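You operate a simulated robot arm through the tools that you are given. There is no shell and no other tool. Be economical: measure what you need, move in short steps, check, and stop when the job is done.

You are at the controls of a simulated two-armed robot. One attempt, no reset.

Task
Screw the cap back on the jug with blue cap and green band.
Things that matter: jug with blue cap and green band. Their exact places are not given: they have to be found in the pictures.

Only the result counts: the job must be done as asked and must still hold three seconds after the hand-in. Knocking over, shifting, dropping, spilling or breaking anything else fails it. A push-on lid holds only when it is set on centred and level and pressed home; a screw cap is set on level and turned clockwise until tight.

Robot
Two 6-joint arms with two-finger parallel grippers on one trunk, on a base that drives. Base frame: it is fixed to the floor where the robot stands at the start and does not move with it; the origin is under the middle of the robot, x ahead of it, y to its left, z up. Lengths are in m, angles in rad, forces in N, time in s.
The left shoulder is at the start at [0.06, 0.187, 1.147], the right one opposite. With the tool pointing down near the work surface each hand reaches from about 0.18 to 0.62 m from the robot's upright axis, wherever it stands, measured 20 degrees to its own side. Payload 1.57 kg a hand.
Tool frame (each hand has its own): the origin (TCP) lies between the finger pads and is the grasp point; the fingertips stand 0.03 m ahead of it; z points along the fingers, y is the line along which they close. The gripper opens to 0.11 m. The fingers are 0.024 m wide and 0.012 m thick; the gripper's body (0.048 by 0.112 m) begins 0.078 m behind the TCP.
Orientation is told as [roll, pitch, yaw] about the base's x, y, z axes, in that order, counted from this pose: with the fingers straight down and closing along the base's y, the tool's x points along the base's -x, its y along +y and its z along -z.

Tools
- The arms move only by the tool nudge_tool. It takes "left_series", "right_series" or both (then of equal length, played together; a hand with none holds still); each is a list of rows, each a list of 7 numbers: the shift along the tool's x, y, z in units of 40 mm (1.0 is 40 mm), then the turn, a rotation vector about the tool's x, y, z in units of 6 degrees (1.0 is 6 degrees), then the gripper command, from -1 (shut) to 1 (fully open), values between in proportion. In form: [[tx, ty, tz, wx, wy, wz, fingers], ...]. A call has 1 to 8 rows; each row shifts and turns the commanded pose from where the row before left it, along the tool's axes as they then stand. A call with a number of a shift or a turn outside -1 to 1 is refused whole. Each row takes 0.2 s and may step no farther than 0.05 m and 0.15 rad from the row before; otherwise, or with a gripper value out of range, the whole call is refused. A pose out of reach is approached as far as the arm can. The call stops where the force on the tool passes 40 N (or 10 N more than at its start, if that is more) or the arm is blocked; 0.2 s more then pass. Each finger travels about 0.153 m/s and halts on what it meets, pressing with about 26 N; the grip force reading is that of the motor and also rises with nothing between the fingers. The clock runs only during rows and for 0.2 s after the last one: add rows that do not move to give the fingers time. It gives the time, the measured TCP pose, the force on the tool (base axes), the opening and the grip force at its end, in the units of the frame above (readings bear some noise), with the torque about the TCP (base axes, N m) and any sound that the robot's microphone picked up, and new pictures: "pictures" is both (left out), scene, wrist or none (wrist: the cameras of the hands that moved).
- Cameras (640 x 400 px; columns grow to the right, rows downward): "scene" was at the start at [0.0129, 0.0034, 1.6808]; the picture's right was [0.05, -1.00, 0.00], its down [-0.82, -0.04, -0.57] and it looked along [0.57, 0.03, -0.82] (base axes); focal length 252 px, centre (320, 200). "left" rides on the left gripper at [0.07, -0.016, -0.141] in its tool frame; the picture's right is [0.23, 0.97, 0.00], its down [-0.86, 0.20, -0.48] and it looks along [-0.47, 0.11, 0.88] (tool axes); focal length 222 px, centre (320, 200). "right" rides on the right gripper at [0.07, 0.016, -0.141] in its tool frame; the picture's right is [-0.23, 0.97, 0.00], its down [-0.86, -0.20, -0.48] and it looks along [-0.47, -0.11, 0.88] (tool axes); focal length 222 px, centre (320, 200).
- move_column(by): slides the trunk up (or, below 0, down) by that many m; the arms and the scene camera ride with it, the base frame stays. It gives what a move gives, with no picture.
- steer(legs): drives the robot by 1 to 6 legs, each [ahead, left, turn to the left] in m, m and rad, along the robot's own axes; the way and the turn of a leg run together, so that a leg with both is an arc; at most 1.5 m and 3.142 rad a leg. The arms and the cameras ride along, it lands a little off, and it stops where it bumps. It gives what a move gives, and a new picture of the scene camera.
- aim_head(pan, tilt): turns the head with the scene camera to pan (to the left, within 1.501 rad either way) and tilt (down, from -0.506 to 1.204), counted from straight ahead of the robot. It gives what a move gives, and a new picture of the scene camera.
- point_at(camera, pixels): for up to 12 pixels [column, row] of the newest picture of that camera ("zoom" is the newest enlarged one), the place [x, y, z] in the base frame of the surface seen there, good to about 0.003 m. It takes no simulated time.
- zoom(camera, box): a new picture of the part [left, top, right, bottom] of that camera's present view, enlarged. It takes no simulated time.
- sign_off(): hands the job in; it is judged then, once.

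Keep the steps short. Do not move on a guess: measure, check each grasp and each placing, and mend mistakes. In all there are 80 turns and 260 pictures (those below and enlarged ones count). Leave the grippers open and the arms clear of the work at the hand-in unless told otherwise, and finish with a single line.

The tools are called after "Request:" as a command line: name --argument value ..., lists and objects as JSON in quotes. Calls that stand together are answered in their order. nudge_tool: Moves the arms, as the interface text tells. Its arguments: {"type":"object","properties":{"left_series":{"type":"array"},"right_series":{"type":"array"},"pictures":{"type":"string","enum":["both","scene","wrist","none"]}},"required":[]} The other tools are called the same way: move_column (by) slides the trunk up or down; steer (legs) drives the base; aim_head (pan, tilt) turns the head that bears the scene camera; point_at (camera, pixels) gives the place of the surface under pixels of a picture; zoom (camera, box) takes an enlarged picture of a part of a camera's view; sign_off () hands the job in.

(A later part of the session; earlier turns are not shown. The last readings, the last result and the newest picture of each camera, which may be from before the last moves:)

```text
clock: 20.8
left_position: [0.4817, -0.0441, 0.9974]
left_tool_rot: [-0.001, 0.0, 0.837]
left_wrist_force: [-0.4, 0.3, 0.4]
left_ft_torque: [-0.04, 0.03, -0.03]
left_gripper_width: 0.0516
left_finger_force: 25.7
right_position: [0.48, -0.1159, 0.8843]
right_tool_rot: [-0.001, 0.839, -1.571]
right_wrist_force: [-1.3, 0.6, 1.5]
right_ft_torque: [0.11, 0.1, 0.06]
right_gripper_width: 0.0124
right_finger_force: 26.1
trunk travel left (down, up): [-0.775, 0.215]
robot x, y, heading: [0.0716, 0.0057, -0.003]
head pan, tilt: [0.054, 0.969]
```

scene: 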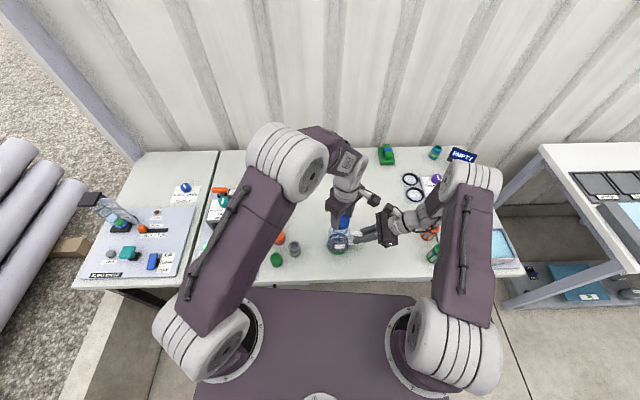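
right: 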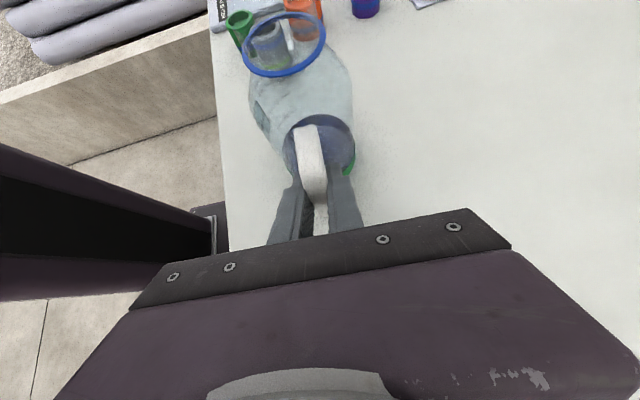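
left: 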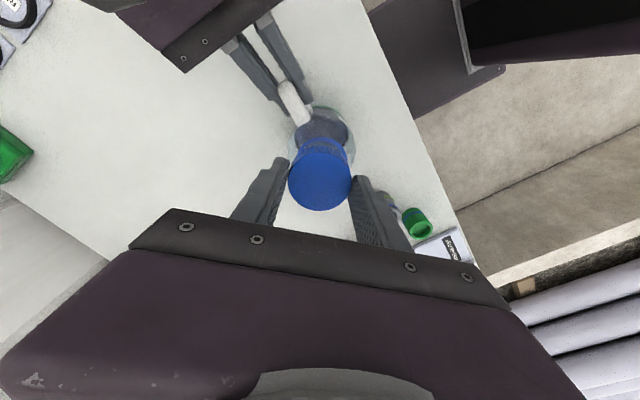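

Request:
nudge_tool --left_series '[[0, 0, 0.05, 0, 0, 0, -0.4], [0, 0, 0.05, 0, 0, 0, -0.4]]' --pictures "wrist"

Request:
zoom --camera "right" --box '[200, 0, 400, 125]'

```text
clock: 21.4
left_position: [0.4806, -0.0434, 0.9947]
left_tool_rot: [0.0, 0.0, 0.839]
left_wrist_force: [-0.8, -0.1, -0.2]
left_ft_torque: [-0.03, 0.01, 0.02]
left_gripper_width: 0.0515
left_finger_force: 26.2
right_position: [0.4809, -0.1168, 0.8845]
right_tool_rot: [-0.001, 0.838, -1.572]
right_wrist_force: [-0.1, -0.4, 0.0]
right_ft_torque: [-0.01, -0.01, -0.03]
right_gripper_width: 0.0123
right_finger_force: 26.2
trunk travel left (down, up): [-0.775, 0.215]
robot x, y, heading: [0.0694, 0.0021, 0.003]
head pan, tilt: [0.054, 0.969]
```

left: 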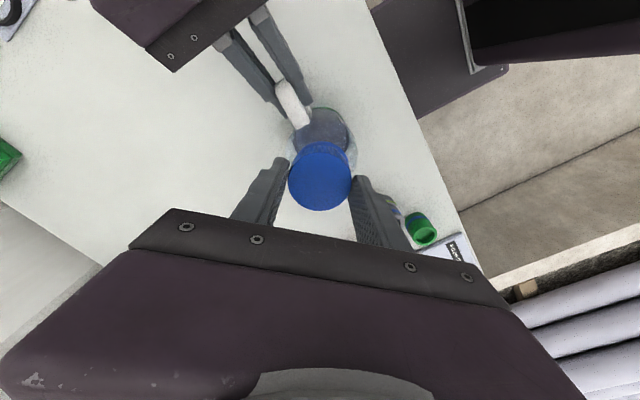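

```text
3.20 times, centred on (300, 62) of right
```

zoom: 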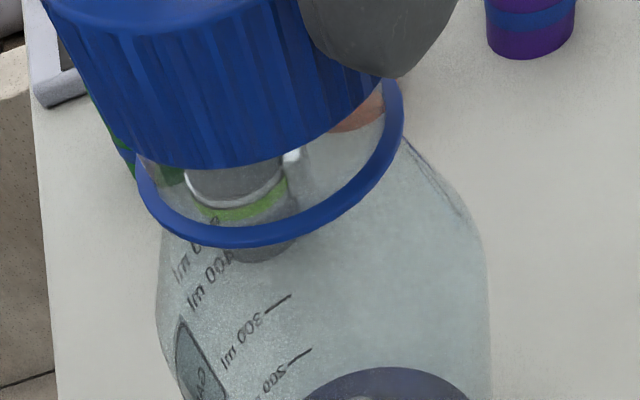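

Request:
nudge_tool --left_series '[[0, 0, 0.05, 0, 0, 0, -0.4], [0, 0, 0.05, 0, 0, 0, -0.4]]' --pictures "none"

```text
clock: 22.0
left_position: [0.4809, -0.0443, 0.9909]
left_tool_rot: [-0.001, 0.001, 0.838]
left_wrist_force: [-0.4, 0.5, 0.5]
left_ft_torque: [-0.02, -0.02, 0.02]
left_gripper_width: 0.0516
left_finger_force: 26.1
right_position: [0.4807, -0.1156, 0.8845]
right_tool_rot: [0.001, 0.839, -1.571]
right_wrist_force: [-0.1, 0.1, 0.3]
right_ft_torque: [-0.01, -0.01, -0.01]
right_gripper_width: 0.0126
right_finger_force: 26.0
trunk travel left (down, up): [-0.775, 0.215]
robot x, y, heading: [0.0687, -0.0033, 0.003]
head pan, tilt: [0.054, 0.969]
```

Request:
nudge_tool --left_series '[[0, 0, 0.05, 0, 0, 0, -0.4], [0, 0, 0.05, 0, 0, 0, -0.4]]' --pictures "none"

```text
clock: 22.6
left_position: [0.4798, -0.0428, 0.9878]
left_tool_rot: [0.001, 0.001, 0.837]
left_wrist_force: [-2.4, 3.5, 2.2]
left_ft_torque: [0.14, 0.06, 0.01]
left_gripper_width: 0.0516
left_finger_force: 26.1
right_position: [0.4789, -0.1182, 0.8852]
right_tool_rot: [0.002, 0.836, -1.571]
right_wrist_force: [1.5, -3.2, 0.3]
right_ft_torque: [0.15, 0.13, -0.1]
right_gripper_width: 0.0125
right_finger_force: 26.0
trunk travel left (down, up): [-0.775, 0.215]
robot x, y, heading: [0.0687, 0.0001, -0.002]
head pan, tilt: [0.054, 0.969]
```

Contact begins, with a side force of (-2.4, +3.5) N. The cap should shift about 1.4 mm toward -x, +y, which agrees with the left camera. I shift it and read again.

Request:
nudge_tool --left_series '[[-0.01, 0.035, 0, 0, 0, 0, -0.4], [0, 0, 0, 0, 0, 0, -0.4]]' --pictures "none"

```text
clock: 23.2
left_position: [0.4809, -0.0417, 0.9868]
left_tool_rot: [-0.001, 0.001, 0.837]
left_wrist_force: [-0.4, -3.1, 2.8]
left_ft_torque: [0.04, 0.08, 0.0]
left_gripper_width: 0.0518
left_finger_force: 25.8
right_position: [0.4801, -0.1163, 0.8836]
right_tool_rot: [-0.002, 0.838, -1.57]
right_wrist_force: [1.1, 1.7, 1.3]
right_ft_torque: [-0.55, -0.03, -0.07]
right_gripper_width: 0.0126
right_finger_force: 26.3
trunk travel left (down, up): [-0.775, 0.215]
robot x, y, heading: [0.0676, -0.0006, 0.0]
head pan, tilt: [0.054, 0.969]
```

Slight overshoot in y. I move back half a millimetre and lower 1 mm.

Request:
nudge_tool --left_series '[[0.011, -0.008, 0, 0, 0, 0, -0.4], [0, 0, 0.025, 0, 0, 0, -0.4], [0, 0, 0, 0, 0, 0, -0.4]]' --pictures "none"

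```text
clock: 24.0
left_position: [0.4806, -0.0429, 0.9859]
left_tool_rot: [-0.001, 0.0, 0.838]
left_wrist_force: [1.9, 4.0, 10.9]
left_ft_torque: [0.18, -0.04, 0.0]
left_gripper_width: 0.0515
left_finger_force: 25.9
right_position: [0.4786, -0.1156, 0.8845]
right_tool_rot: [0.0, 0.837, -1.571]
right_wrist_force: [-0.5, -3.0, -2.5]
right_ft_torque: [0.01, -0.06, -0.02]
right_gripper_width: 0.0125
right_finger_force: 25.5
trunk travel left (down, up): [-0.775, 0.215]
robot x, y, heading: [0.0702, 0.0048, -0.003]
head pan, tilt: [0.054, 0.969]
```

Now 11 N of downward contact: the cap is resting on the thread. I turn clockwise in small steps.

Request:
nudge_tool --left_series '[[0, 0, 0, 0, 0, 1, -0.4], [0, 0, 0, 0, 0, 1, -0.4], [0, 0, 0, 0, 0, 1, -0.4], [0, 0, 0, 0, 0, 1, -0.4], [0, 0, 0, 0, 0, 1, -0.4]]' --pictures "wrist"

Request:
zoom --camera "right" --box '[200, 0, 400, 125]'

```text
clock: 25.2
left_position: [0.4797, -0.0419, 0.986]
left_tool_rot: [-0.001, -0.001, 0.312]
left_wrist_force: [2.8, 10.2, 11.2]
left_ft_torque: [0.4, -0.08, 0.03]
left_gripper_width: 0.0516
left_finger_force: 26.2
right_position: [0.4801, -0.1164, 0.8849]
right_tool_rot: [0.001, 0.838, -1.572]
right_wrist_force: [-2.2, -6.9, -5.3]
right_ft_torque: [0.26, -0.05, 0.09]
right_gripper_width: 0.0124
right_finger_force: 25.5
trunk travel left (down, up): [-0.775, 0.215]
robot x, y, heading: [0.0689, 0.0024, -0.001]
head pan, tilt: [0.054, 0.969]
```

left: 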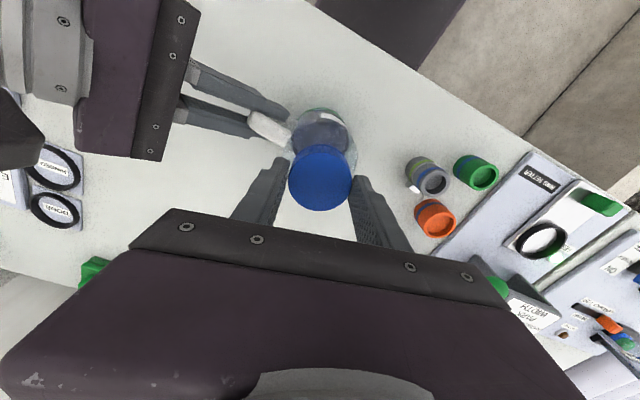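

```text
3.20 times, centred on (300, 62) of right
```

zoom: 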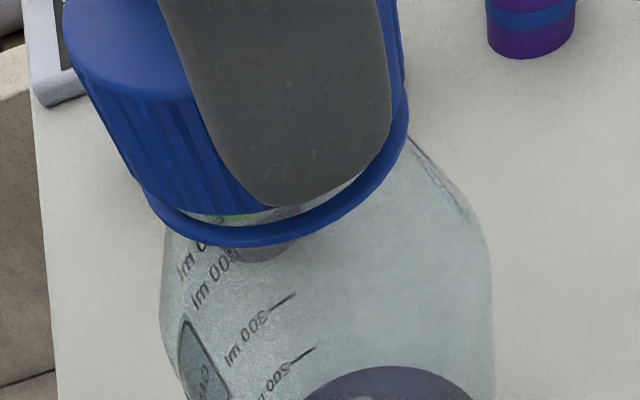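

The side force is now +10 N in y, so I shift 1 mm that way and read again.

Request:
nudge_tool --left_series '[[-0.014, 0.024, 0, 0, 0, 0, -0.4], [0, 0, 0, 0, 0, 0, -0.4]]' --pictures "none"

```text
clock: 25.8
left_position: [0.4802, -0.0429, 0.9864]
left_tool_rot: [0.001, 0.0, 0.316]
left_wrist_force: [-1.6, 0.6, 9.2]
left_ft_torque: [0.03, 0.21, -0.04]
left_gripper_width: 0.0514
left_finger_force: 26.1
right_position: [0.481, -0.1157, 0.8851]
right_tool_rot: [-0.001, 0.839, -1.571]
right_wrist_force: [0.4, 1.8, -5.8]
right_ft_torque: [-0.68, 0.03, -0.06]
right_gripper_width: 0.0127
right_finger_force: 26.1
trunk travel left (down, up): [-0.775, 0.215]
robot x, y, heading: [0.0737, -0.0003, -0.0]
head pan, tilt: [0.054, 0.969]
```

Side forces are near zero now. I continue clockwise with slight pressing.

Request:
nudge_tool --left_series '[[0, 0, 0.003, 0, 0, 1, -0.4], [0, 0, 0.003, 0, 0, 1, -0.4], [0, 0, 0.003, 0, 0, 1, -0.4], [0, 0, 0.003, 0, 0, 1, -0.4], [0, 0, 0.003, 0, 0, 1, -0.4], [0, 0, 0.003, 0, 0, 1, -0.4], [0, 0, 0.003, 0, 0, 1, -0.4], [0, 0, 0.003, 0, 0, 1, -0.4]]' --pictures "none"

```text
clock: 27.6
left_position: [0.4798, -0.0425, 0.9857]
left_tool_rot: [-0.001, 0.0, -0.527]
left_wrist_force: [1.9, 10.1, 8.3]
left_ft_torque: [0.37, -0.13, 0.03]
left_gripper_width: 0.0511
left_finger_force: 25.5
right_position: [0.4799, -0.1166, 0.8842]
right_tool_rot: [0.001, 0.838, -1.572]
right_wrist_force: [-1.2, -8.3, -2.9]
right_ft_torque: [0.51, 0.02, 0.06]
right_gripper_width: 0.0124
right_finger_force: 26.0
trunk travel left (down, up): [-0.775, 0.215]
robot x, y, heading: [0.0681, -0.0031, -0.002]
head pan, tilt: [0.054, 0.969]
```

Request:
nudge_tool --left_series '[[0.011, 0.02, 0, 0, 0, 0, -0.4], [0, 0, 0, 0, 0, 0, -0.4]]' --pictures "wrist"

Request:
zoom --camera "right" --box '[200, 0, 400, 125]'

Request:
zoom --camera "scene" --box '[310, 190, 390, 260]'

```text
clock: 28.2
left_position: [0.4805, -0.0408, 0.9855]
left_tool_rot: [0.001, 0.001, -0.526]
left_wrist_force: [-1.0, 2.9, 5.4]
left_ft_torque: [0.16, 0.02, -0.02]
left_gripper_width: 0.0513
left_finger_force: 26.1
right_position: [0.481, -0.1159, 0.8849]
right_tool_rot: [-0.001, 0.837, -1.571]
right_wrist_force: [-0.2, -3.5, -1.9]
right_ft_torque: [-0.27, 0.03, -0.01]
right_gripper_width: 0.0125
right_finger_force: 25.9
trunk travel left (down, up): [-0.775, 0.215]
robot x, y, heading: [0.0711, 0.0006, 0.004]
head pan, tilt: [0.054, 0.969]
```

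left: 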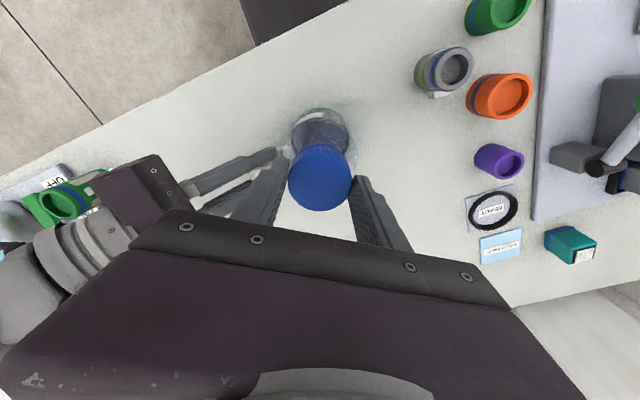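

```text
3.20 times, centred on (300, 62) of right
```

zoom: 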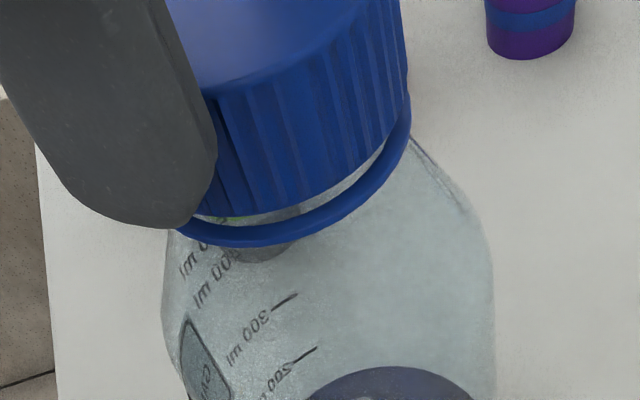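

```text
5.71 times, centred on (350, 225) of scene
```

zoom: 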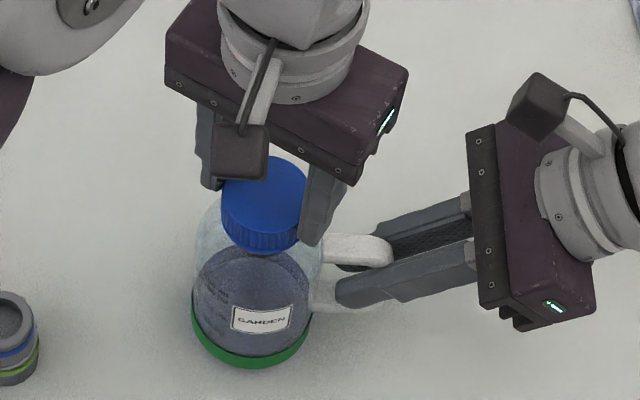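

The cap is level, with a gap of about 4 mm to the ring, and the pressing force is dropping as it threads. I keep turning clockwise.

Request:
nudge_tool --left_series '[[0, 0, 0.004, 0, 0, 1, -0.4], [0, 0, 0.004, 0, 0, 1, -0.4], [0, 0, 0.004, 0, 0, 1, -0.4], [0, 0, 0.004, 0, 0, 1, -0.4], [0, 0, 0.004, 0, 0, 1, -0.4], [0, 0, 0.004, 0, 0, 1, -0.4], [0, 0, 0.004, 0, 0, 1, -0.4], [0, 0, 0.004, 0, 0, 1, -0.4]]' --pictures "none"

```text
clock: 30.0
left_position: [0.4805, -0.0405, 0.9844]
left_tool_rot: [0.002, -0.002, -1.365]
left_wrist_force: [4.0, 9.3, 22.6]
left_ft_torque: [0.25, -0.22, -0.03]
left_gripper_width: 0.0512
left_finger_force: 25.9
right_position: [0.4805, -0.1164, 0.8849]
right_tool_rot: [0.002, 0.835, -1.571]
right_wrist_force: [-0.9, -7.2, -6.0]
right_ft_torque: [0.3, -0.12, 0.02]
right_gripper_width: 0.0127
right_finger_force: 25.9
trunk travel left (down, up): [-0.775, 0.215]
robot x, y, heading: [0.0681, -0.0039, 0.004]
head pan, tilt: [0.054, 0.969]
```

Request:
nudge_tool --left_series '[[0.02, 0.014, 0, 0, 0, 0, -0.4], [0, 0, 0, 0, 0, 0, -0.4]]' --pictures "wrist"

Request:
zoom --camera "right" --box '[200, 0, 400, 125]'

```text
clock: 30.6
left_position: [0.4801, -0.0404, 0.984]
left_tool_rot: [0.002, -0.001, -1.364]
left_wrist_force: [2.0, -0.1, 22.2]
left_ft_torque: [0.02, -0.13, -0.03]
left_gripper_width: 0.0515
left_finger_force: 26.2
right_position: [0.4796, -0.1166, 0.8851]
right_tool_rot: [0.002, 0.838, -1.571]
right_wrist_force: [0.9, -0.5, -6.8]
right_ft_torque: [-0.72, -0.05, -0.01]
right_gripper_width: 0.0127
right_finger_force: 26.3
trunk travel left (down, up): [-0.775, 0.215]
robot x, y, heading: [0.0723, -0.0005, -0.001]
head pan, tilt: [0.054, 0.969]
```

left: 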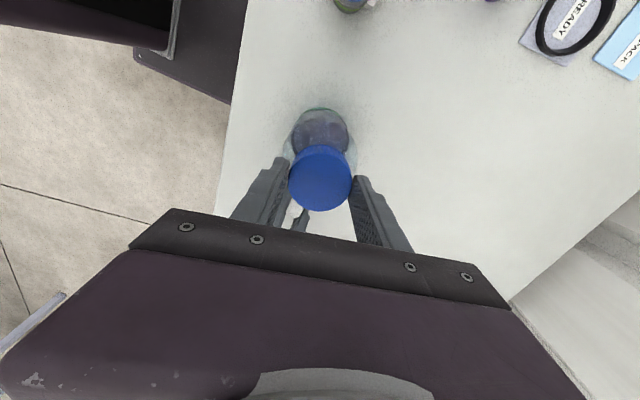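

```text
3.20 times, centred on (300, 62) of right
```

zoom: 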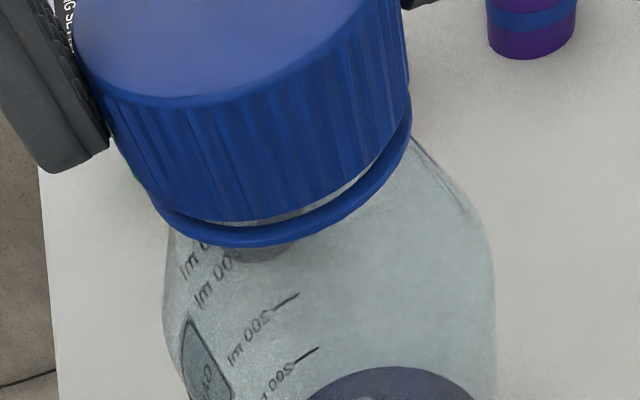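

The gap is smaller and the descent is about 1.5–2 mm so far. I continue turning with no extra pressing.

Request:
nudge_tool --left_series '[[0, 0, 0, 0, 0, 1, -0.4], [0, 0, 0, 0, 0, 1, -0.4], [0, 0, 0, 0, 0, 1, -0.4], [0, 0, 0, 0, 0, 1, -0.4], [0, 0, 0, 0, 0, 1, -0.4], [0, 0, 0, 0, 0, 1, -0.4], [0, 0, 0, 0, 0, 1, -0.4], [0, 0, 0, 0, 0, 1, -0.4]]' --pictures "none"

```text
clock: 32.4
left_position: [0.4792, -0.0402, 0.9837]
left_tool_rot: [0.0, -0.001, -2.201]
left_wrist_force: [5.1, -5.4, 8.3]
left_ft_torque: [-0.18, -0.41, 0.02]
left_gripper_width: 0.0515
left_finger_force: 26.1
right_position: [0.4806, -0.1178, 0.8849]
right_tool_rot: [0.0, 0.84, -1.571]
right_wrist_force: [-1.4, 5.3, 1.2]
right_ft_torque: [-0.14, -0.2, 0.04]
right_gripper_width: 0.0124
right_finger_force: 26.1
trunk travel left (down, up): [-0.775, 0.215]
robot x, y, heading: [0.0708, -0.0009, -0.003]
head pan, tilt: [0.054, 0.969]
```

Pressing force fell from 22 to 8 N with no lowering commanded: it is truly threading. I correct the side force and keep turning.

Request:
nudge_tool --left_series '[[0, 0.02, 0.01, 0, 0, 0, -0.4], [0, 0, 0.005, 0, 0, 1, -0.4], [0, 0, 0.005, 0, 0, 1, -0.4], [0, 0, 0.005, 0, 0, 1, -0.4], [0, 0, 0.005, 0, 0, 1, -0.4], [0, 0, 0.005, 0, 0, 1, -0.4], [0, 0, 0.005, 0, 0, 1, -0.4], [0, 0, 0.005, 0, 0, 1, -0.4]]' --pictures "none"

```text
clock: 34.2
left_position: [0.4807, -0.0406, 0.9823]
left_tool_rot: [0.001, 0.002, -2.935]
left_wrist_force: [5.8, -8.3, 22.1]
left_ft_torque: [-0.32, -0.13, 0.2]
left_gripper_width: 0.0517
left_finger_force: 26.3
right_position: [0.4778, -0.1157, 0.8852]
right_tool_rot: [-0.001, 0.837, -1.568]
right_wrist_force: [-3.4, 7.5, -0.1]
right_ft_torque: [-0.46, -0.09, -0.03]
right_gripper_width: 0.0125
right_finger_force: 26.1
trunk travel left (down, up): [-0.775, 0.215]
robot x, y, heading: [0.067, 0.0011, -0.002]
head pan, tilt: [0.054, 0.969]
```

Request:
nudge_tool --left_series '[[0.008, 0.022, 0, 0, 0, 0, -0.4], [0, 0, 0, 0, 0, 1, -0.4], [0, 0, 0, 0, 0, 1, -0.4], [0, 0, 0, 0, 0, 1, -0.4]]' --pictures "both"

Request:
zoom --camera "right" --box '[200, 0, 400, 125]'

```text
clock: 35.2
left_position: [0.4791, -0.0416, 0.9801]
left_tool_rot: [-0.003, -0.001, 3.035]
left_wrist_force: [1.2, -4.5, -0.4]
left_ft_torque: [-0.14, -0.06, 0.35]
left_gripper_width: 0.0493
left_finger_force: 26.5
right_position: [0.4797, -0.116, 0.8845]
right_tool_rot: [0.004, 0.837, -1.571]
right_wrist_force: [-3.2, 6.0, 2.6]
right_ft_torque: [0.1, 0.06, -0.05]
right_gripper_width: 0.0129
right_finger_force: 25.7
trunk travel left (down, up): [-0.775, 0.215]
robot x, y, heading: [0.0708, 0.0006, 0.0]
head pan, tilt: [0.054, 0.969]
```

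scene: 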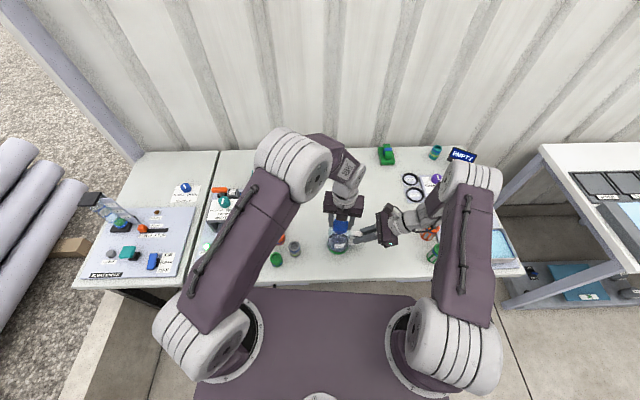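
left: 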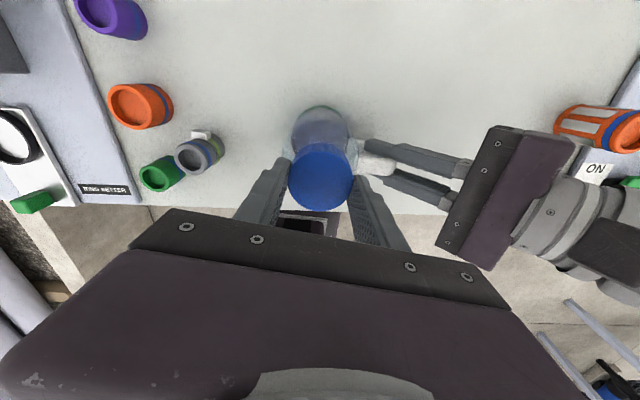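

```text
3.20 times, centred on (300, 62) of right
```

zoom: 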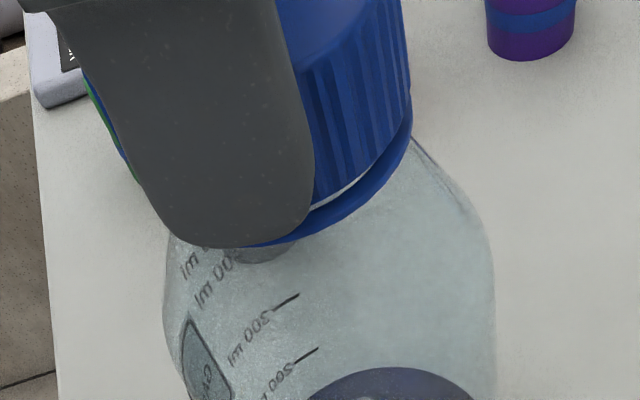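

Torque has risen to 0.35 and the width fell to 0.0493, so the fingers slipped somewhat. I open the left hand, lift it and look at the cap.

Request:
nudge_tool --left_series '[[0, 0, 0, 0, 0, 0, 0.4], [0, 0, 0, 0, 0, 0, 0.6], [0, 0, 0, 0, 0, 0, 0.6], [0, 0, -0.5, 0, 0, 0, 0.6], [0, 0, -0.9, 0, 0, 0, 0.6]]' --pictures "both"

Request:
zoom --camera "right" --box '[200, 0, 400, 125]'

Request:
zoom --camera "left" --box '[240, 90, 400, 220]'

```text
clock: 36.4
left_position: [0.4807, -0.0426, 1.0383]
left_tool_rot: [0.0, 0.0, 3.037]
left_wrist_force: [-0.6, 0.2, -0.6]
left_ft_torque: [0.0, -0.01, -0.01]
left_gripper_width: 0.0881
left_finger_force: 0.1
right_position: [0.4804, -0.1171, 0.8845]
right_tool_rot: [0.003, 0.838, -1.57]
right_wrist_force: [0.8, -2.9, 5.7]
right_ft_torque: [0.31, 0.05, -0.11]
right_gripper_width: 0.0126
right_finger_force: 26.1
trunk travel left (down, up): [-0.775, 0.215]
robot x, y, heading: [0.0677, -0.0015, -0.002]
head pan, tilt: [0.054, 0.969]
```

scene: 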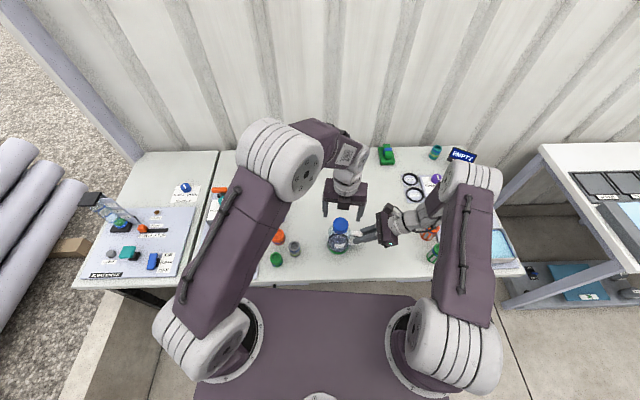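
left: 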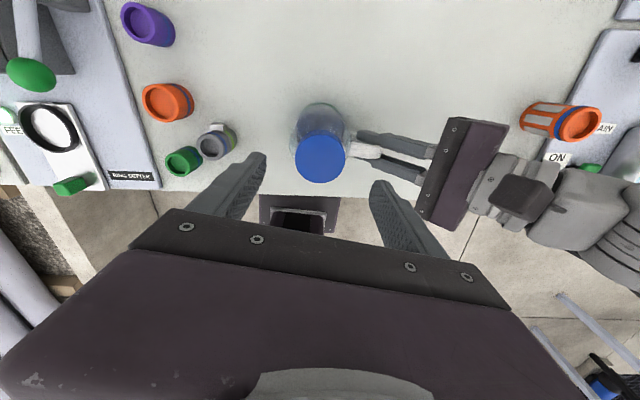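

```text
3.20 times, centred on (300, 62) of right
```

zoom: 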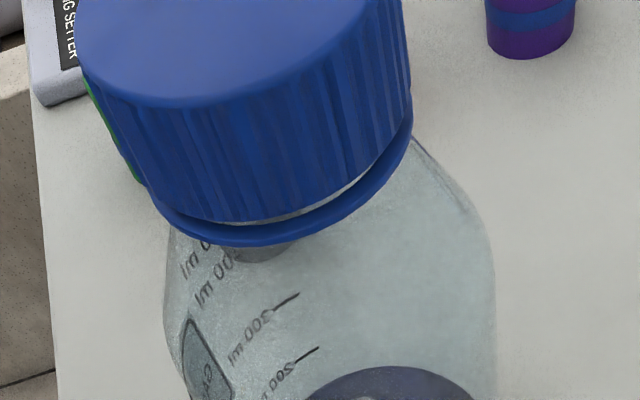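

```text
3.08 times, centred on (320, 155) of left
```

zoom: 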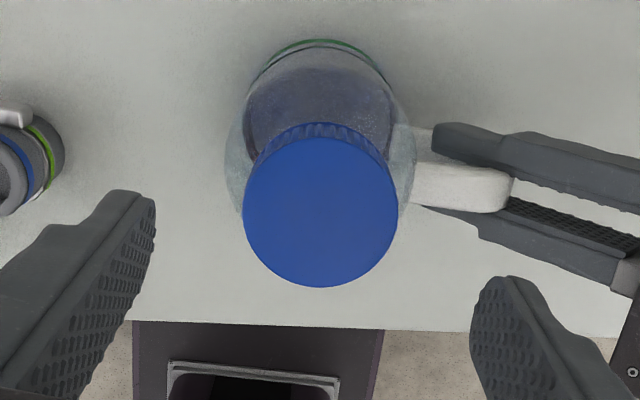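

The cap stays on. I measure its top for level, height and centre.

Request:
point_at --camera "zoom" --pixels '[[320, 215], [250, 215], [392, 205], [320, 140], [320, 283], [268, 160], [372, 160], [275, 265], [370, 262]]'

Request:
zoom --camera "right" --box '[220, 30, 340, 90]'

Request:
zoom --camera "scene" --box '[316, 205, 366, 255]'

```text
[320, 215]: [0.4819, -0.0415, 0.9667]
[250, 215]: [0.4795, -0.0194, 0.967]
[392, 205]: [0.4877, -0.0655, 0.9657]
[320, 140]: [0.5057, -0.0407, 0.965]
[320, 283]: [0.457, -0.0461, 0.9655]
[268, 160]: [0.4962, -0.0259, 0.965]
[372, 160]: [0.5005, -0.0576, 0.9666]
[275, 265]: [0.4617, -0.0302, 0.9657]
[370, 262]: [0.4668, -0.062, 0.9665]
```

```text
5.33 times, centred on (280, 60) of right
```

zoom: 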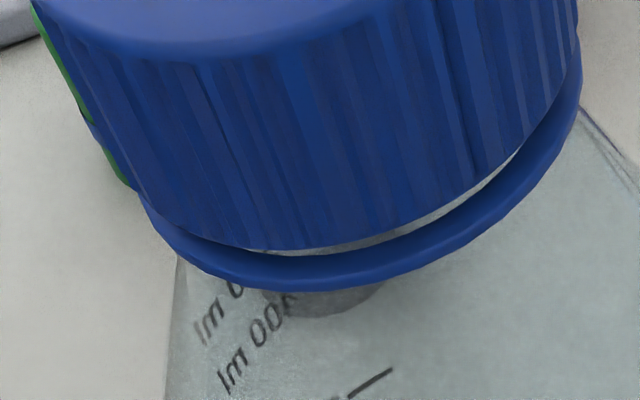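

```text
8.00 times, centred on (341, 230) of scene
```

zoom: 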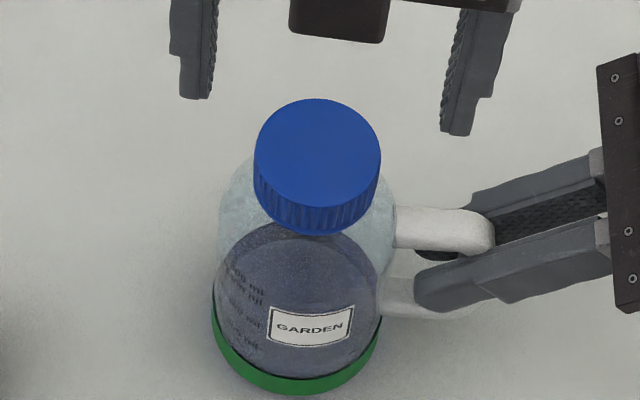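

The cap top is level at 0.966, centred near (0.481, -0.042), with a gap of 2–3 mm to the ring. It may not be tight yet. I unwind the raised left wrist by 144° and then regrip.

Request:
nudge_tool --left_series '[[0, 0, 0, 0, 0, -1, 0.6], [0, 0, 0, 0, 0, -1, 0.6], [0, 0, 0, 0, 0, -1, 0.6], [0, 0, 0, 0, 0, -1, 0.6], [0, 0, 0, 0, 0, -1, 0.6], [0, 0, 0, 0, 0, -1, 0.6], [0, 0, 0, 0, 0, -1, 0.6], [0, 0, 0, 0, 0, -1, 0.6]]' --pictures "none"

Request:
nudge_tool --left_series '[[0, 0, 0, 0, 0, -1, 0.6], [0, 0, 0, 0, 0, -1, 0.6], [0, 0, 0, 0, 0, -1, 0.6], [0, 0, 0, 0, 0, -1, 0.6], [0, 0, 0, 0, 0, -1, 0.6], [0, 0, 0, 0, 0, -1, 0.6], [0, 0, 0, 0, 0, -1, 0.6], [0, 0, 0, 0, 0, -1, 0.6]]' --pictures "none"

Request:
nudge_tool --left_series '[[0, 0, 0, 0, 0, -1, 0.6], [0, 0, 0, 0, 0, -1, 0.6], [0, 0, 0, 0, 0, -1, 0.6], [0, 0, 0, 0, 0, -1, 0.6], [0, 0, 0, 0, 0, -1, 0.6], [0, 0, 0, 0, 0, -1, 0.6], [0, 0, 0, 0, 0, -1, 0.6], [0, 0, 0, 0, 0, -1, 0.6]]' --pictures "wrist"

```text
clock: 38.2
left_position: [0.4797, -0.0413, 1.0375]
left_tool_rot: [0.001, 0.001, -2.407]
left_wrist_force: [-0.2, -0.2, -0.7]
left_ft_torque: [0.01, 0.0, -0.01]
left_gripper_width: 0.0878
left_finger_force: 0.0
right_position: [0.4807, -0.1175, 0.8837]
right_tool_rot: [0.001, 0.838, -1.571]
right_wrist_force: [0.0, -2.2, 4.7]
right_ft_torque: [0.01, 0.0, 0.02]
right_gripper_width: 0.0127
right_finger_force: 25.8
trunk travel left (down, up): [-0.775, 0.215]
robot x, y, heading: [0.0665, -0.004, 0.001]
head pan, tilt: [0.054, 0.969]
```

```text
clock: 40.0
left_position: [0.4812, -0.0426, 1.0377]
left_tool_rot: [0.0, 0.0, -1.569]
left_wrist_force: [-0.3, 0.1, -0.4]
left_ft_torque: [0.0, 0.01, -0.01]
left_gripper_width: 0.0878
left_finger_force: 0.0
right_position: [0.4792, -0.1163, 0.8845]
right_tool_rot: [-0.001, 0.837, -1.571]
right_wrist_force: [-0.5, -2.1, 2.7]
right_ft_torque: [0.01, 0.03, 0.0]
right_gripper_width: 0.0126
right_finger_force: 25.9
trunk travel left (down, up): [-0.775, 0.215]
robot x, y, heading: [0.0709, 0.0008, 0.0]
head pan, tilt: [0.054, 0.969]
```

```text
clock: 41.8
left_position: [0.4824, -0.0424, 1.0373]
left_tool_rot: [0.0, 0.0, -0.731]
left_wrist_force: [0.8, -0.6, -0.6]
left_ft_torque: [-0.02, -0.04, 0.02]
left_gripper_width: 0.0879
left_finger_force: 0.0
right_position: [0.4807, -0.1164, 0.884]
right_tool_rot: [0.0, 0.839, -1.571]
right_wrist_force: [-0.6, -1.8, 2.3]
right_ft_torque: [0.0, 0.0, 0.0]
right_gripper_width: 0.0125
right_finger_force: 26.6
trunk travel left (down, up): [-0.775, 0.215]
robot x, y, heading: [0.069, 0.0006, 0.002]
head pan, tilt: [0.054, 0.969]
```

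left: 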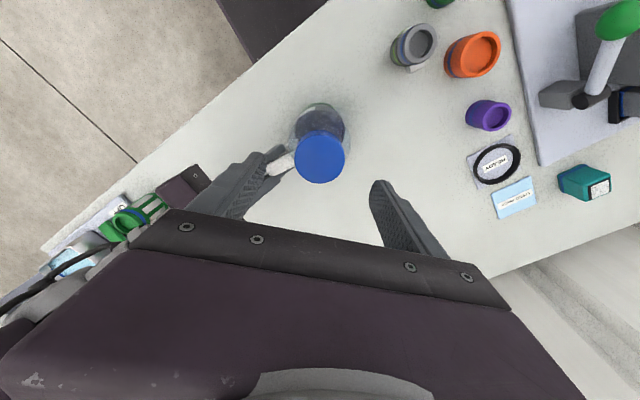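

Descend to TCP 0.984 and close on the cap.

Request:
nudge_tool --left_series '[[0, 0, 0.6, 0, 0, 0, 0.6], [0, 0, 0.5, 0, 0, 0, 0.6], [0, 0, 0.25, 0, 0, 0, 0.6], [0, 0, 0, 0, 0, 0, 0.1], [0, 0, 0, 0, 0, 0, -0.4], [0, 0, 0, 0, 0, 0, -0.6], [0, 0, 0, 0, 0, 0, -0.6]]' --pictures "wrist"

```text
clock: 43.4
left_position: [0.4817, -0.042, 0.9828]
left_tool_rot: [-0.001, 0.001, -0.735]
left_wrist_force: [-1.2, -3.8, -0.7]
left_ft_torque: [-0.13, -0.01, 0.0]
left_gripper_width: 0.0507
left_finger_force: 26.0
right_position: [0.4812, -0.1162, 0.8846]
right_tool_rot: [0.0, 0.838, -1.57]
right_wrist_force: [0.9, 3.9, 1.6]
right_ft_torque: [-0.03, -0.02, 0.0]
right_gripper_width: 0.0127
right_finger_force: 26.2
trunk travel left (down, up): [-0.775, 0.215]
robot x, y, heading: [0.0702, 0.0006, -0.0]
head pan, tilt: [0.054, 0.969]
```

left: 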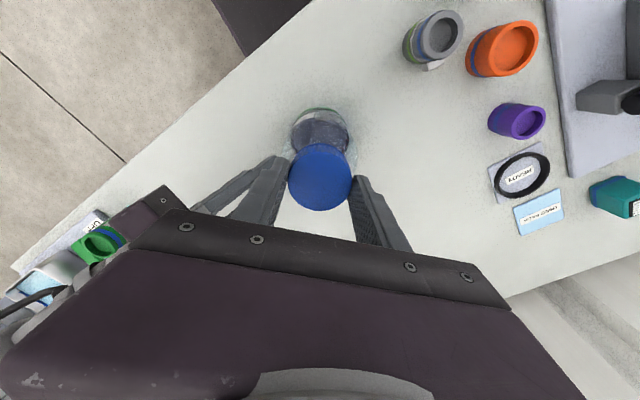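

Gripped well. I turn clockwise, with little press, and watch the torque.

Request:
nudge_tool --left_series '[[0, 0, 0.002, 0, 0, 1, -0.6], [0, 0, 0.002, 0, 0, 1, -0.6], [0, 0, 0.002, 0, 0, 1, -0.6]]' --pictures "none"

```text
clock: 44.2
left_position: [0.4832, -0.0405, 0.9824]
left_tool_rot: [0.003, 0.0, -1.049]
left_wrist_force: [10.7, 16.5, 5.2]
left_ft_torque: [0.6, -0.38, 0.76]
left_gripper_width: 0.0488
left_finger_force: 25.8
right_position: [0.4795, -0.1181, 0.8843]
right_tool_rot: [0.0, 0.835, -1.571]
right_wrist_force: [-11.0, -16.7, -2.1]
right_ft_torque: [0.56, -0.55, 0.03]
right_gripper_width: 0.0126
right_finger_force: 26.0
trunk travel left (down, up): [-0.775, 0.215]
robot x, y, heading: [0.0684, 0.0011, 0.003]
head pan, tilt: [0.054, 0.969]
```

Torque reaches 0.76 N m at once, with a large side force; it seems near tight. I relieve the side force and read again.

Request:
nudge_tool --left_series '[[0.02, 0.03, 0, 0, 0, 0, -0.6], [0, 0, 0, 0, 0, 0, -0.6]]' --pictures "wrist"

Request:
zoom --camera "right" --box '[200, 0, 400, 125]'

Request:
zoom --camera "left" --box '[240, 90, 400, 220]'

```text
clock: 44.8
left_position: [0.4831, -0.04, 0.9834]
left_tool_rot: [-0.001, 0.0, -1.048]
left_wrist_force: [9.8, 10.4, 10.2]
left_ft_torque: [0.4, -0.3, 0.62]
left_gripper_width: 0.0487
left_finger_force: 26.3
right_position: [0.4797, -0.1161, 0.8831]
right_tool_rot: [0.0, 0.836, -1.571]
right_wrist_force: [-8.2, -11.8, -9.9]
right_ft_torque: [-0.16, -0.55, 0.01]
right_gripper_width: 0.0128
right_finger_force: 26.1
trunk travel left (down, up): [-0.775, 0.215]
robot x, y, heading: [0.0691, -0.0039, -0.001]
head pan, tilt: [0.054, 0.969]
```

left: 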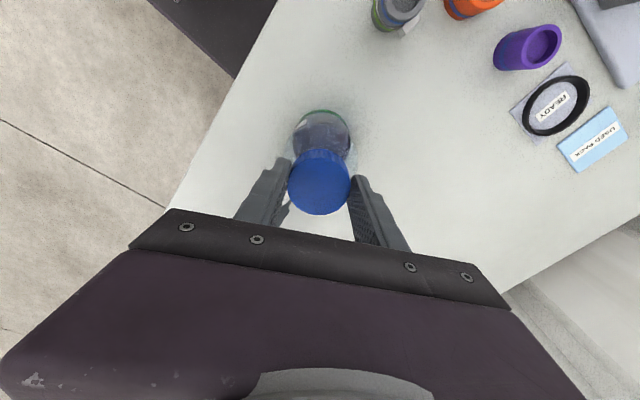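

```text
3.20 times, centred on (300, 62) of right
```

zoom: 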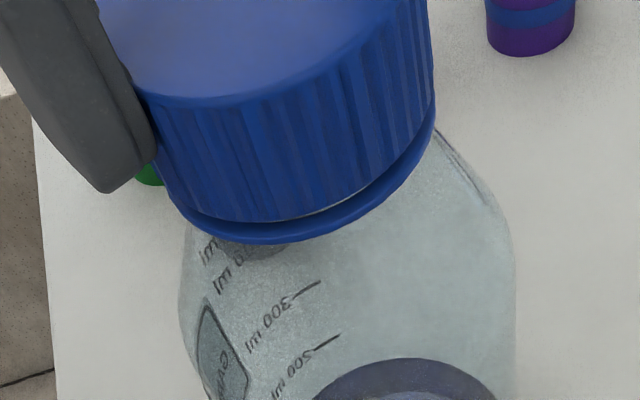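

```text
3.08 times, centred on (320, 155) of left
```

zoom: 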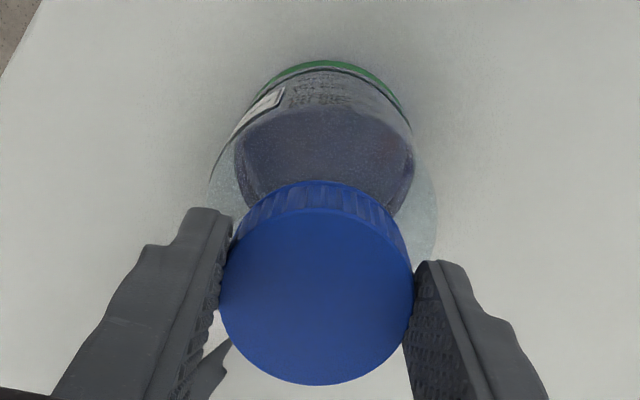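

The jug has twisted by about 2° against the handle grip, and the gap is smaller. I turn two more steps to see whether the torque saturates.

Request:
nudge_tool --left_series '[[0.015, 0.02, 0, 0, 0, 1, -0.8], [0, 0, 0, 0, 0, 1, -0.8], [0, 0, 0, 0, 0, 0, -0.8]]' --pictures "none"

Request:
zoom --camera "right" --box '[200, 0, 400, 125]'

```text
clock: 45.6
left_position: [0.4826, -0.0391, 0.9837]
left_tool_rot: [0.001, 0.0, -1.258]
left_wrist_force: [13.9, 17.3, 10.9]
left_ft_torque: [0.58, -0.5, 1.07]
left_gripper_width: 0.0502
left_finger_force: 25.7
right_position: [0.4804, -0.1159, 0.8841]
right_tool_rot: [0.002, 0.839, -1.569]
right_wrist_force: [-13.1, -15.5, -7.5]
right_ft_torque: [0.38, -0.8, -0.03]
right_gripper_width: 0.0131
right_finger_force: 25.3
trunk travel left (down, up): [-0.775, 0.215]
robot x, y, heading: [0.069, 0.0069, 0.002]
head pan, tilt: [0.054, 0.969]
```

```text
3.20 times, centred on (300, 62) of right
```

zoom: 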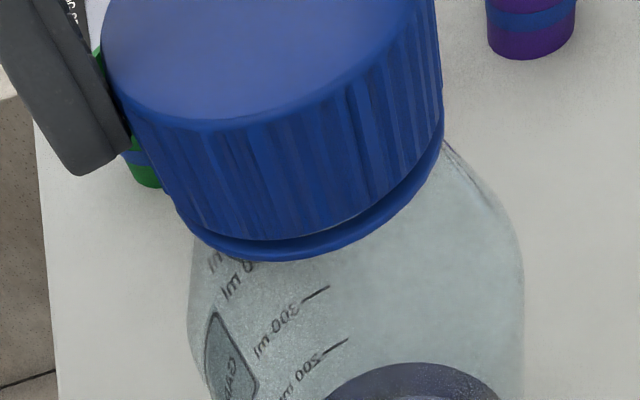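

Torque is 1.07 N m and now the jug itself yields, so the cap seems tight. I open the left hand, back off upward, and check.

Request:
nudge_tool --left_series '[[0, 0, 0, 0, 0, 0, -0.2], [0, 0, 0, 0, 0, 0, 0.3], [0, 0, 0, 0, 0, 0, 0.6], [0, 0, 0, 0, 0, 0, 0.6], [0, 0, -0.6, 0, 0, 0, 0.6], [0, 0, -0.8, 0, 0, 0, 0.6]]' --pictures "wrist"

Request:
zoom --camera "right" --box '[200, 0, 400, 125]'

Request:
zoom --camera "left" --box '[240, 90, 400, 220]'

```text
clock: 47.0
left_position: [0.4834, -0.0382, 1.0395]
left_tool_rot: [-0.001, -0.001, -1.258]
left_wrist_force: [-0.7, -0.2, 0.6]
left_ft_torque: [-0.03, 0.0, -0.01]
left_gripper_width: 0.0882
left_finger_force: 0.0
right_position: [0.4798, -0.1159, 0.8838]
right_tool_rot: [0.0, 0.836, -1.571]
right_wrist_force: [0.3, 0.0, -0.6]
right_ft_torque: [-0.06, -0.02, 0.04]
right_gripper_width: 0.0129
right_finger_force: 26.0
trunk travel left (down, up): [-0.775, 0.215]
robot x, y, heading: [0.0705, -0.0005, 0.0]
head pan, tilt: [0.054, 0.969]
```

left: 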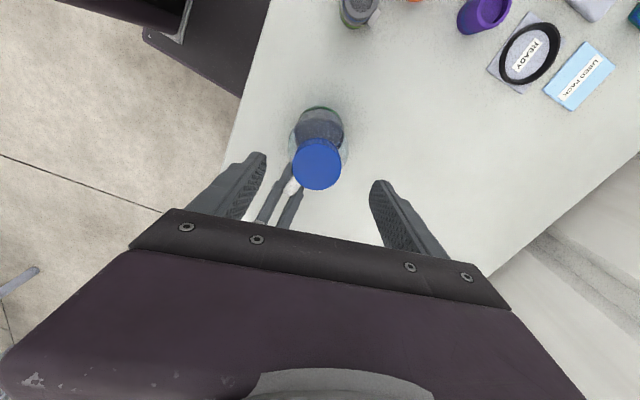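

```text
3.20 times, centred on (300, 62) of right
```

zoom: 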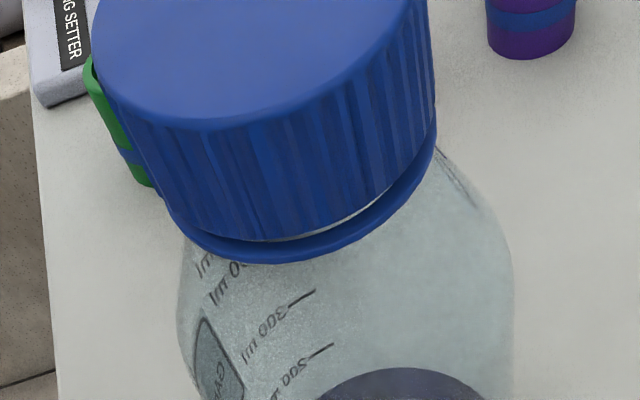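

```text
3.08 times, centred on (320, 155) of left
```

zoom: 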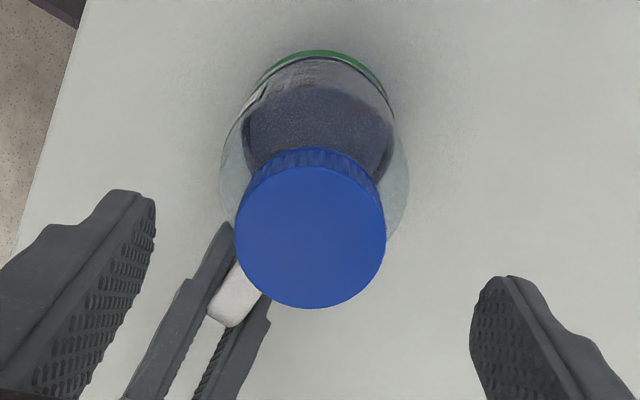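

Request:
point_at --camera "zoom" --pixels '[[310, 235], [240, 235], [382, 228], [310, 168], [310, 304], [255, 185], [365, 185], [262, 285], [360, 285]]'

Request:
zoom --camera "right" --box '[220, 30, 340, 90]'

```text
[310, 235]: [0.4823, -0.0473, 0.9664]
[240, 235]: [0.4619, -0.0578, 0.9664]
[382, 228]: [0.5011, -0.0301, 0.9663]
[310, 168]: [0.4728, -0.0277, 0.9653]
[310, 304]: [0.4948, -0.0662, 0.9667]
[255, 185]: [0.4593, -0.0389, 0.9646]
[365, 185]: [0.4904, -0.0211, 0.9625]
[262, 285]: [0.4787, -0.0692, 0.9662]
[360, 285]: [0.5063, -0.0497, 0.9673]
```

```text
5.33 times, centred on (280, 60) of right
```

zoom: 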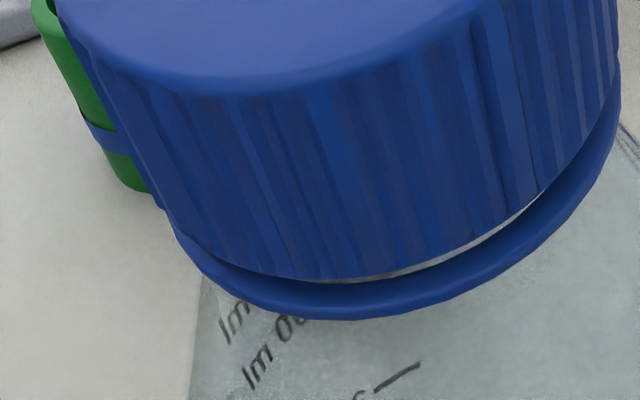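

The cap is level, top at 0.966, unchanged, and centred at about (0.483, -0.045): the jug slid about 3 mm. For certainty I make one more properly centred tightening pass.

Request:
nudge_tool --left_series '[[-0.155, -0.05, 0.3, 0, 0, 0, 0.6], [0, 0, 0.6, 0, 0, 0, 0.6], [0, 0, 0.49, 0, 0, 0, 0.6], [0, 0, 0, 0, 0, 0, 0.1], [0, 0, 0, 0, 0, 0, -0.4], [0, 0, 0, 0, 0, 0, -0.8], [0, 0, 0, 0, 0, 0, -0.8]]' --pictures "wrist"

```text
clock: 48.6
left_position: [0.4832, -0.0467, 0.9831]
left_tool_rot: [-0.001, 0.0, -1.257]
left_wrist_force: [2.3, 4.8, -0.9]
left_ft_torque: [0.18, -0.26, 0.17]
left_gripper_width: 0.0511
left_finger_force: 26.3
right_position: [0.4799, -0.1158, 0.8848]
right_tool_rot: [-0.001, 0.838, -1.57]
right_wrist_force: [-1.9, -5.4, 3.5]
right_ft_torque: [0.28, -0.1, -0.01]
right_gripper_width: 0.0128
right_finger_force: 26.0
trunk travel left (down, up): [-0.775, 0.215]
robot x, y, heading: [0.0684, -0.0017, -0.001]
head pan, tilt: [0.054, 0.969]
```

left: 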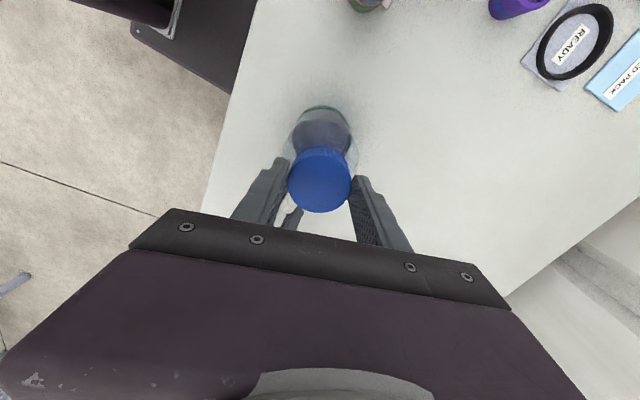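

Gripped at 0.0511 and centred. I turn clockwise by 12° and hold to read the torque.

Request:
nudge_tool --left_series '[[0, 0, 0, 0, 0, 1, -0.8], [0, 0, 0, 0, 0, 1, -0.8], [0, 0, 0, 0, 0, 0, -0.8]]' --pictures "none"

Request:
zoom --camera "right" --box '[200, 0, 400, 125]'

```text
clock: 49.4
left_position: [0.4826, -0.0452, 0.9842]
left_tool_rot: [0.001, -0.001, -1.468]
left_wrist_force: [10.3, 6.0, 2.4]
left_ft_torque: [0.2, -0.52, 0.62]
left_gripper_width: 0.0514
left_finger_force: 25.8
right_position: [0.4805, -0.1167, 0.8842]
right_tool_rot: [0.0, 0.838, -1.57]
right_wrist_force: [-10.1, -5.9, 0.1]
right_ft_torque: [0.28, -0.52, 0.09]
right_gripper_width: 0.0129
right_finger_force: 26.0
trunk travel left (down, up): [-0.775, 0.215]
robot x, y, heading: [0.0704, 0.0002, 0.006]
head pan, tilt: [0.054, 0.969]
```

```text
3.20 times, centred on (300, 62) of right
```

zoom: 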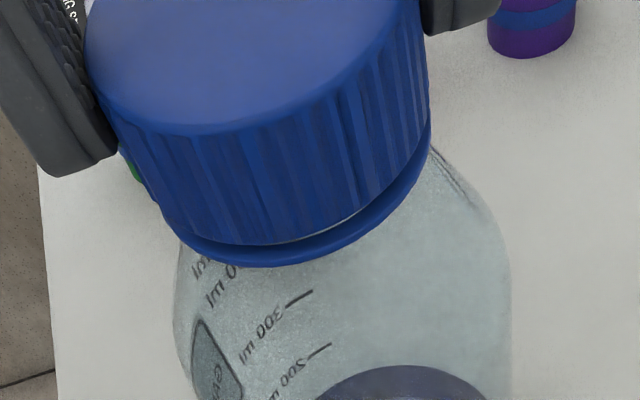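

Torque 0.62 and the jug has hardly moved. I turn 18° more.

Request:
nudge_tool --left_series '[[0, 0.015, 0, 0, 0, 1, -0.8], [0, 0, 0, 0, 0, 1, -0.8], [0, 0, 0, 0, 0, 1, -0.8], [0, 0, 0, 0, 0, 0, -0.8]]' --pictures "none"

Request:
zoom --camera "right" --box '[200, 0, 400, 125]'

```text
clock: 50.4
left_position: [0.4846, -0.0461, 0.9836]
left_tool_rot: [0.003, 0.0, -1.782]
left_wrist_force: [10.3, -0.1, 1.2]
left_ft_torque: [0.01, -0.35, 0.69]
left_gripper_width: 0.0488
left_finger_force: 26.0
right_position: [0.4819, -0.1171, 0.8856]
right_tool_rot: [-0.002, 0.837, -1.571]
right_wrist_force: [-9.5, -0.6, -2.0]
right_ft_torque: [-0.21, -0.66, -0.01]
right_gripper_width: 0.0128
right_finger_force: 26.0
trunk travel left (down, up): [-0.775, 0.215]
robot x, y, heading: [0.0705, 0.0032, 0.006]
head pan, tilt: [0.054, 0.969]
```

```text
3.20 times, centred on (300, 62) of right
```

zoom: 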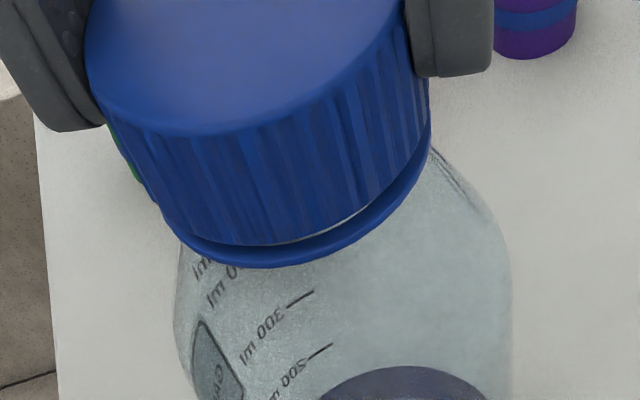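

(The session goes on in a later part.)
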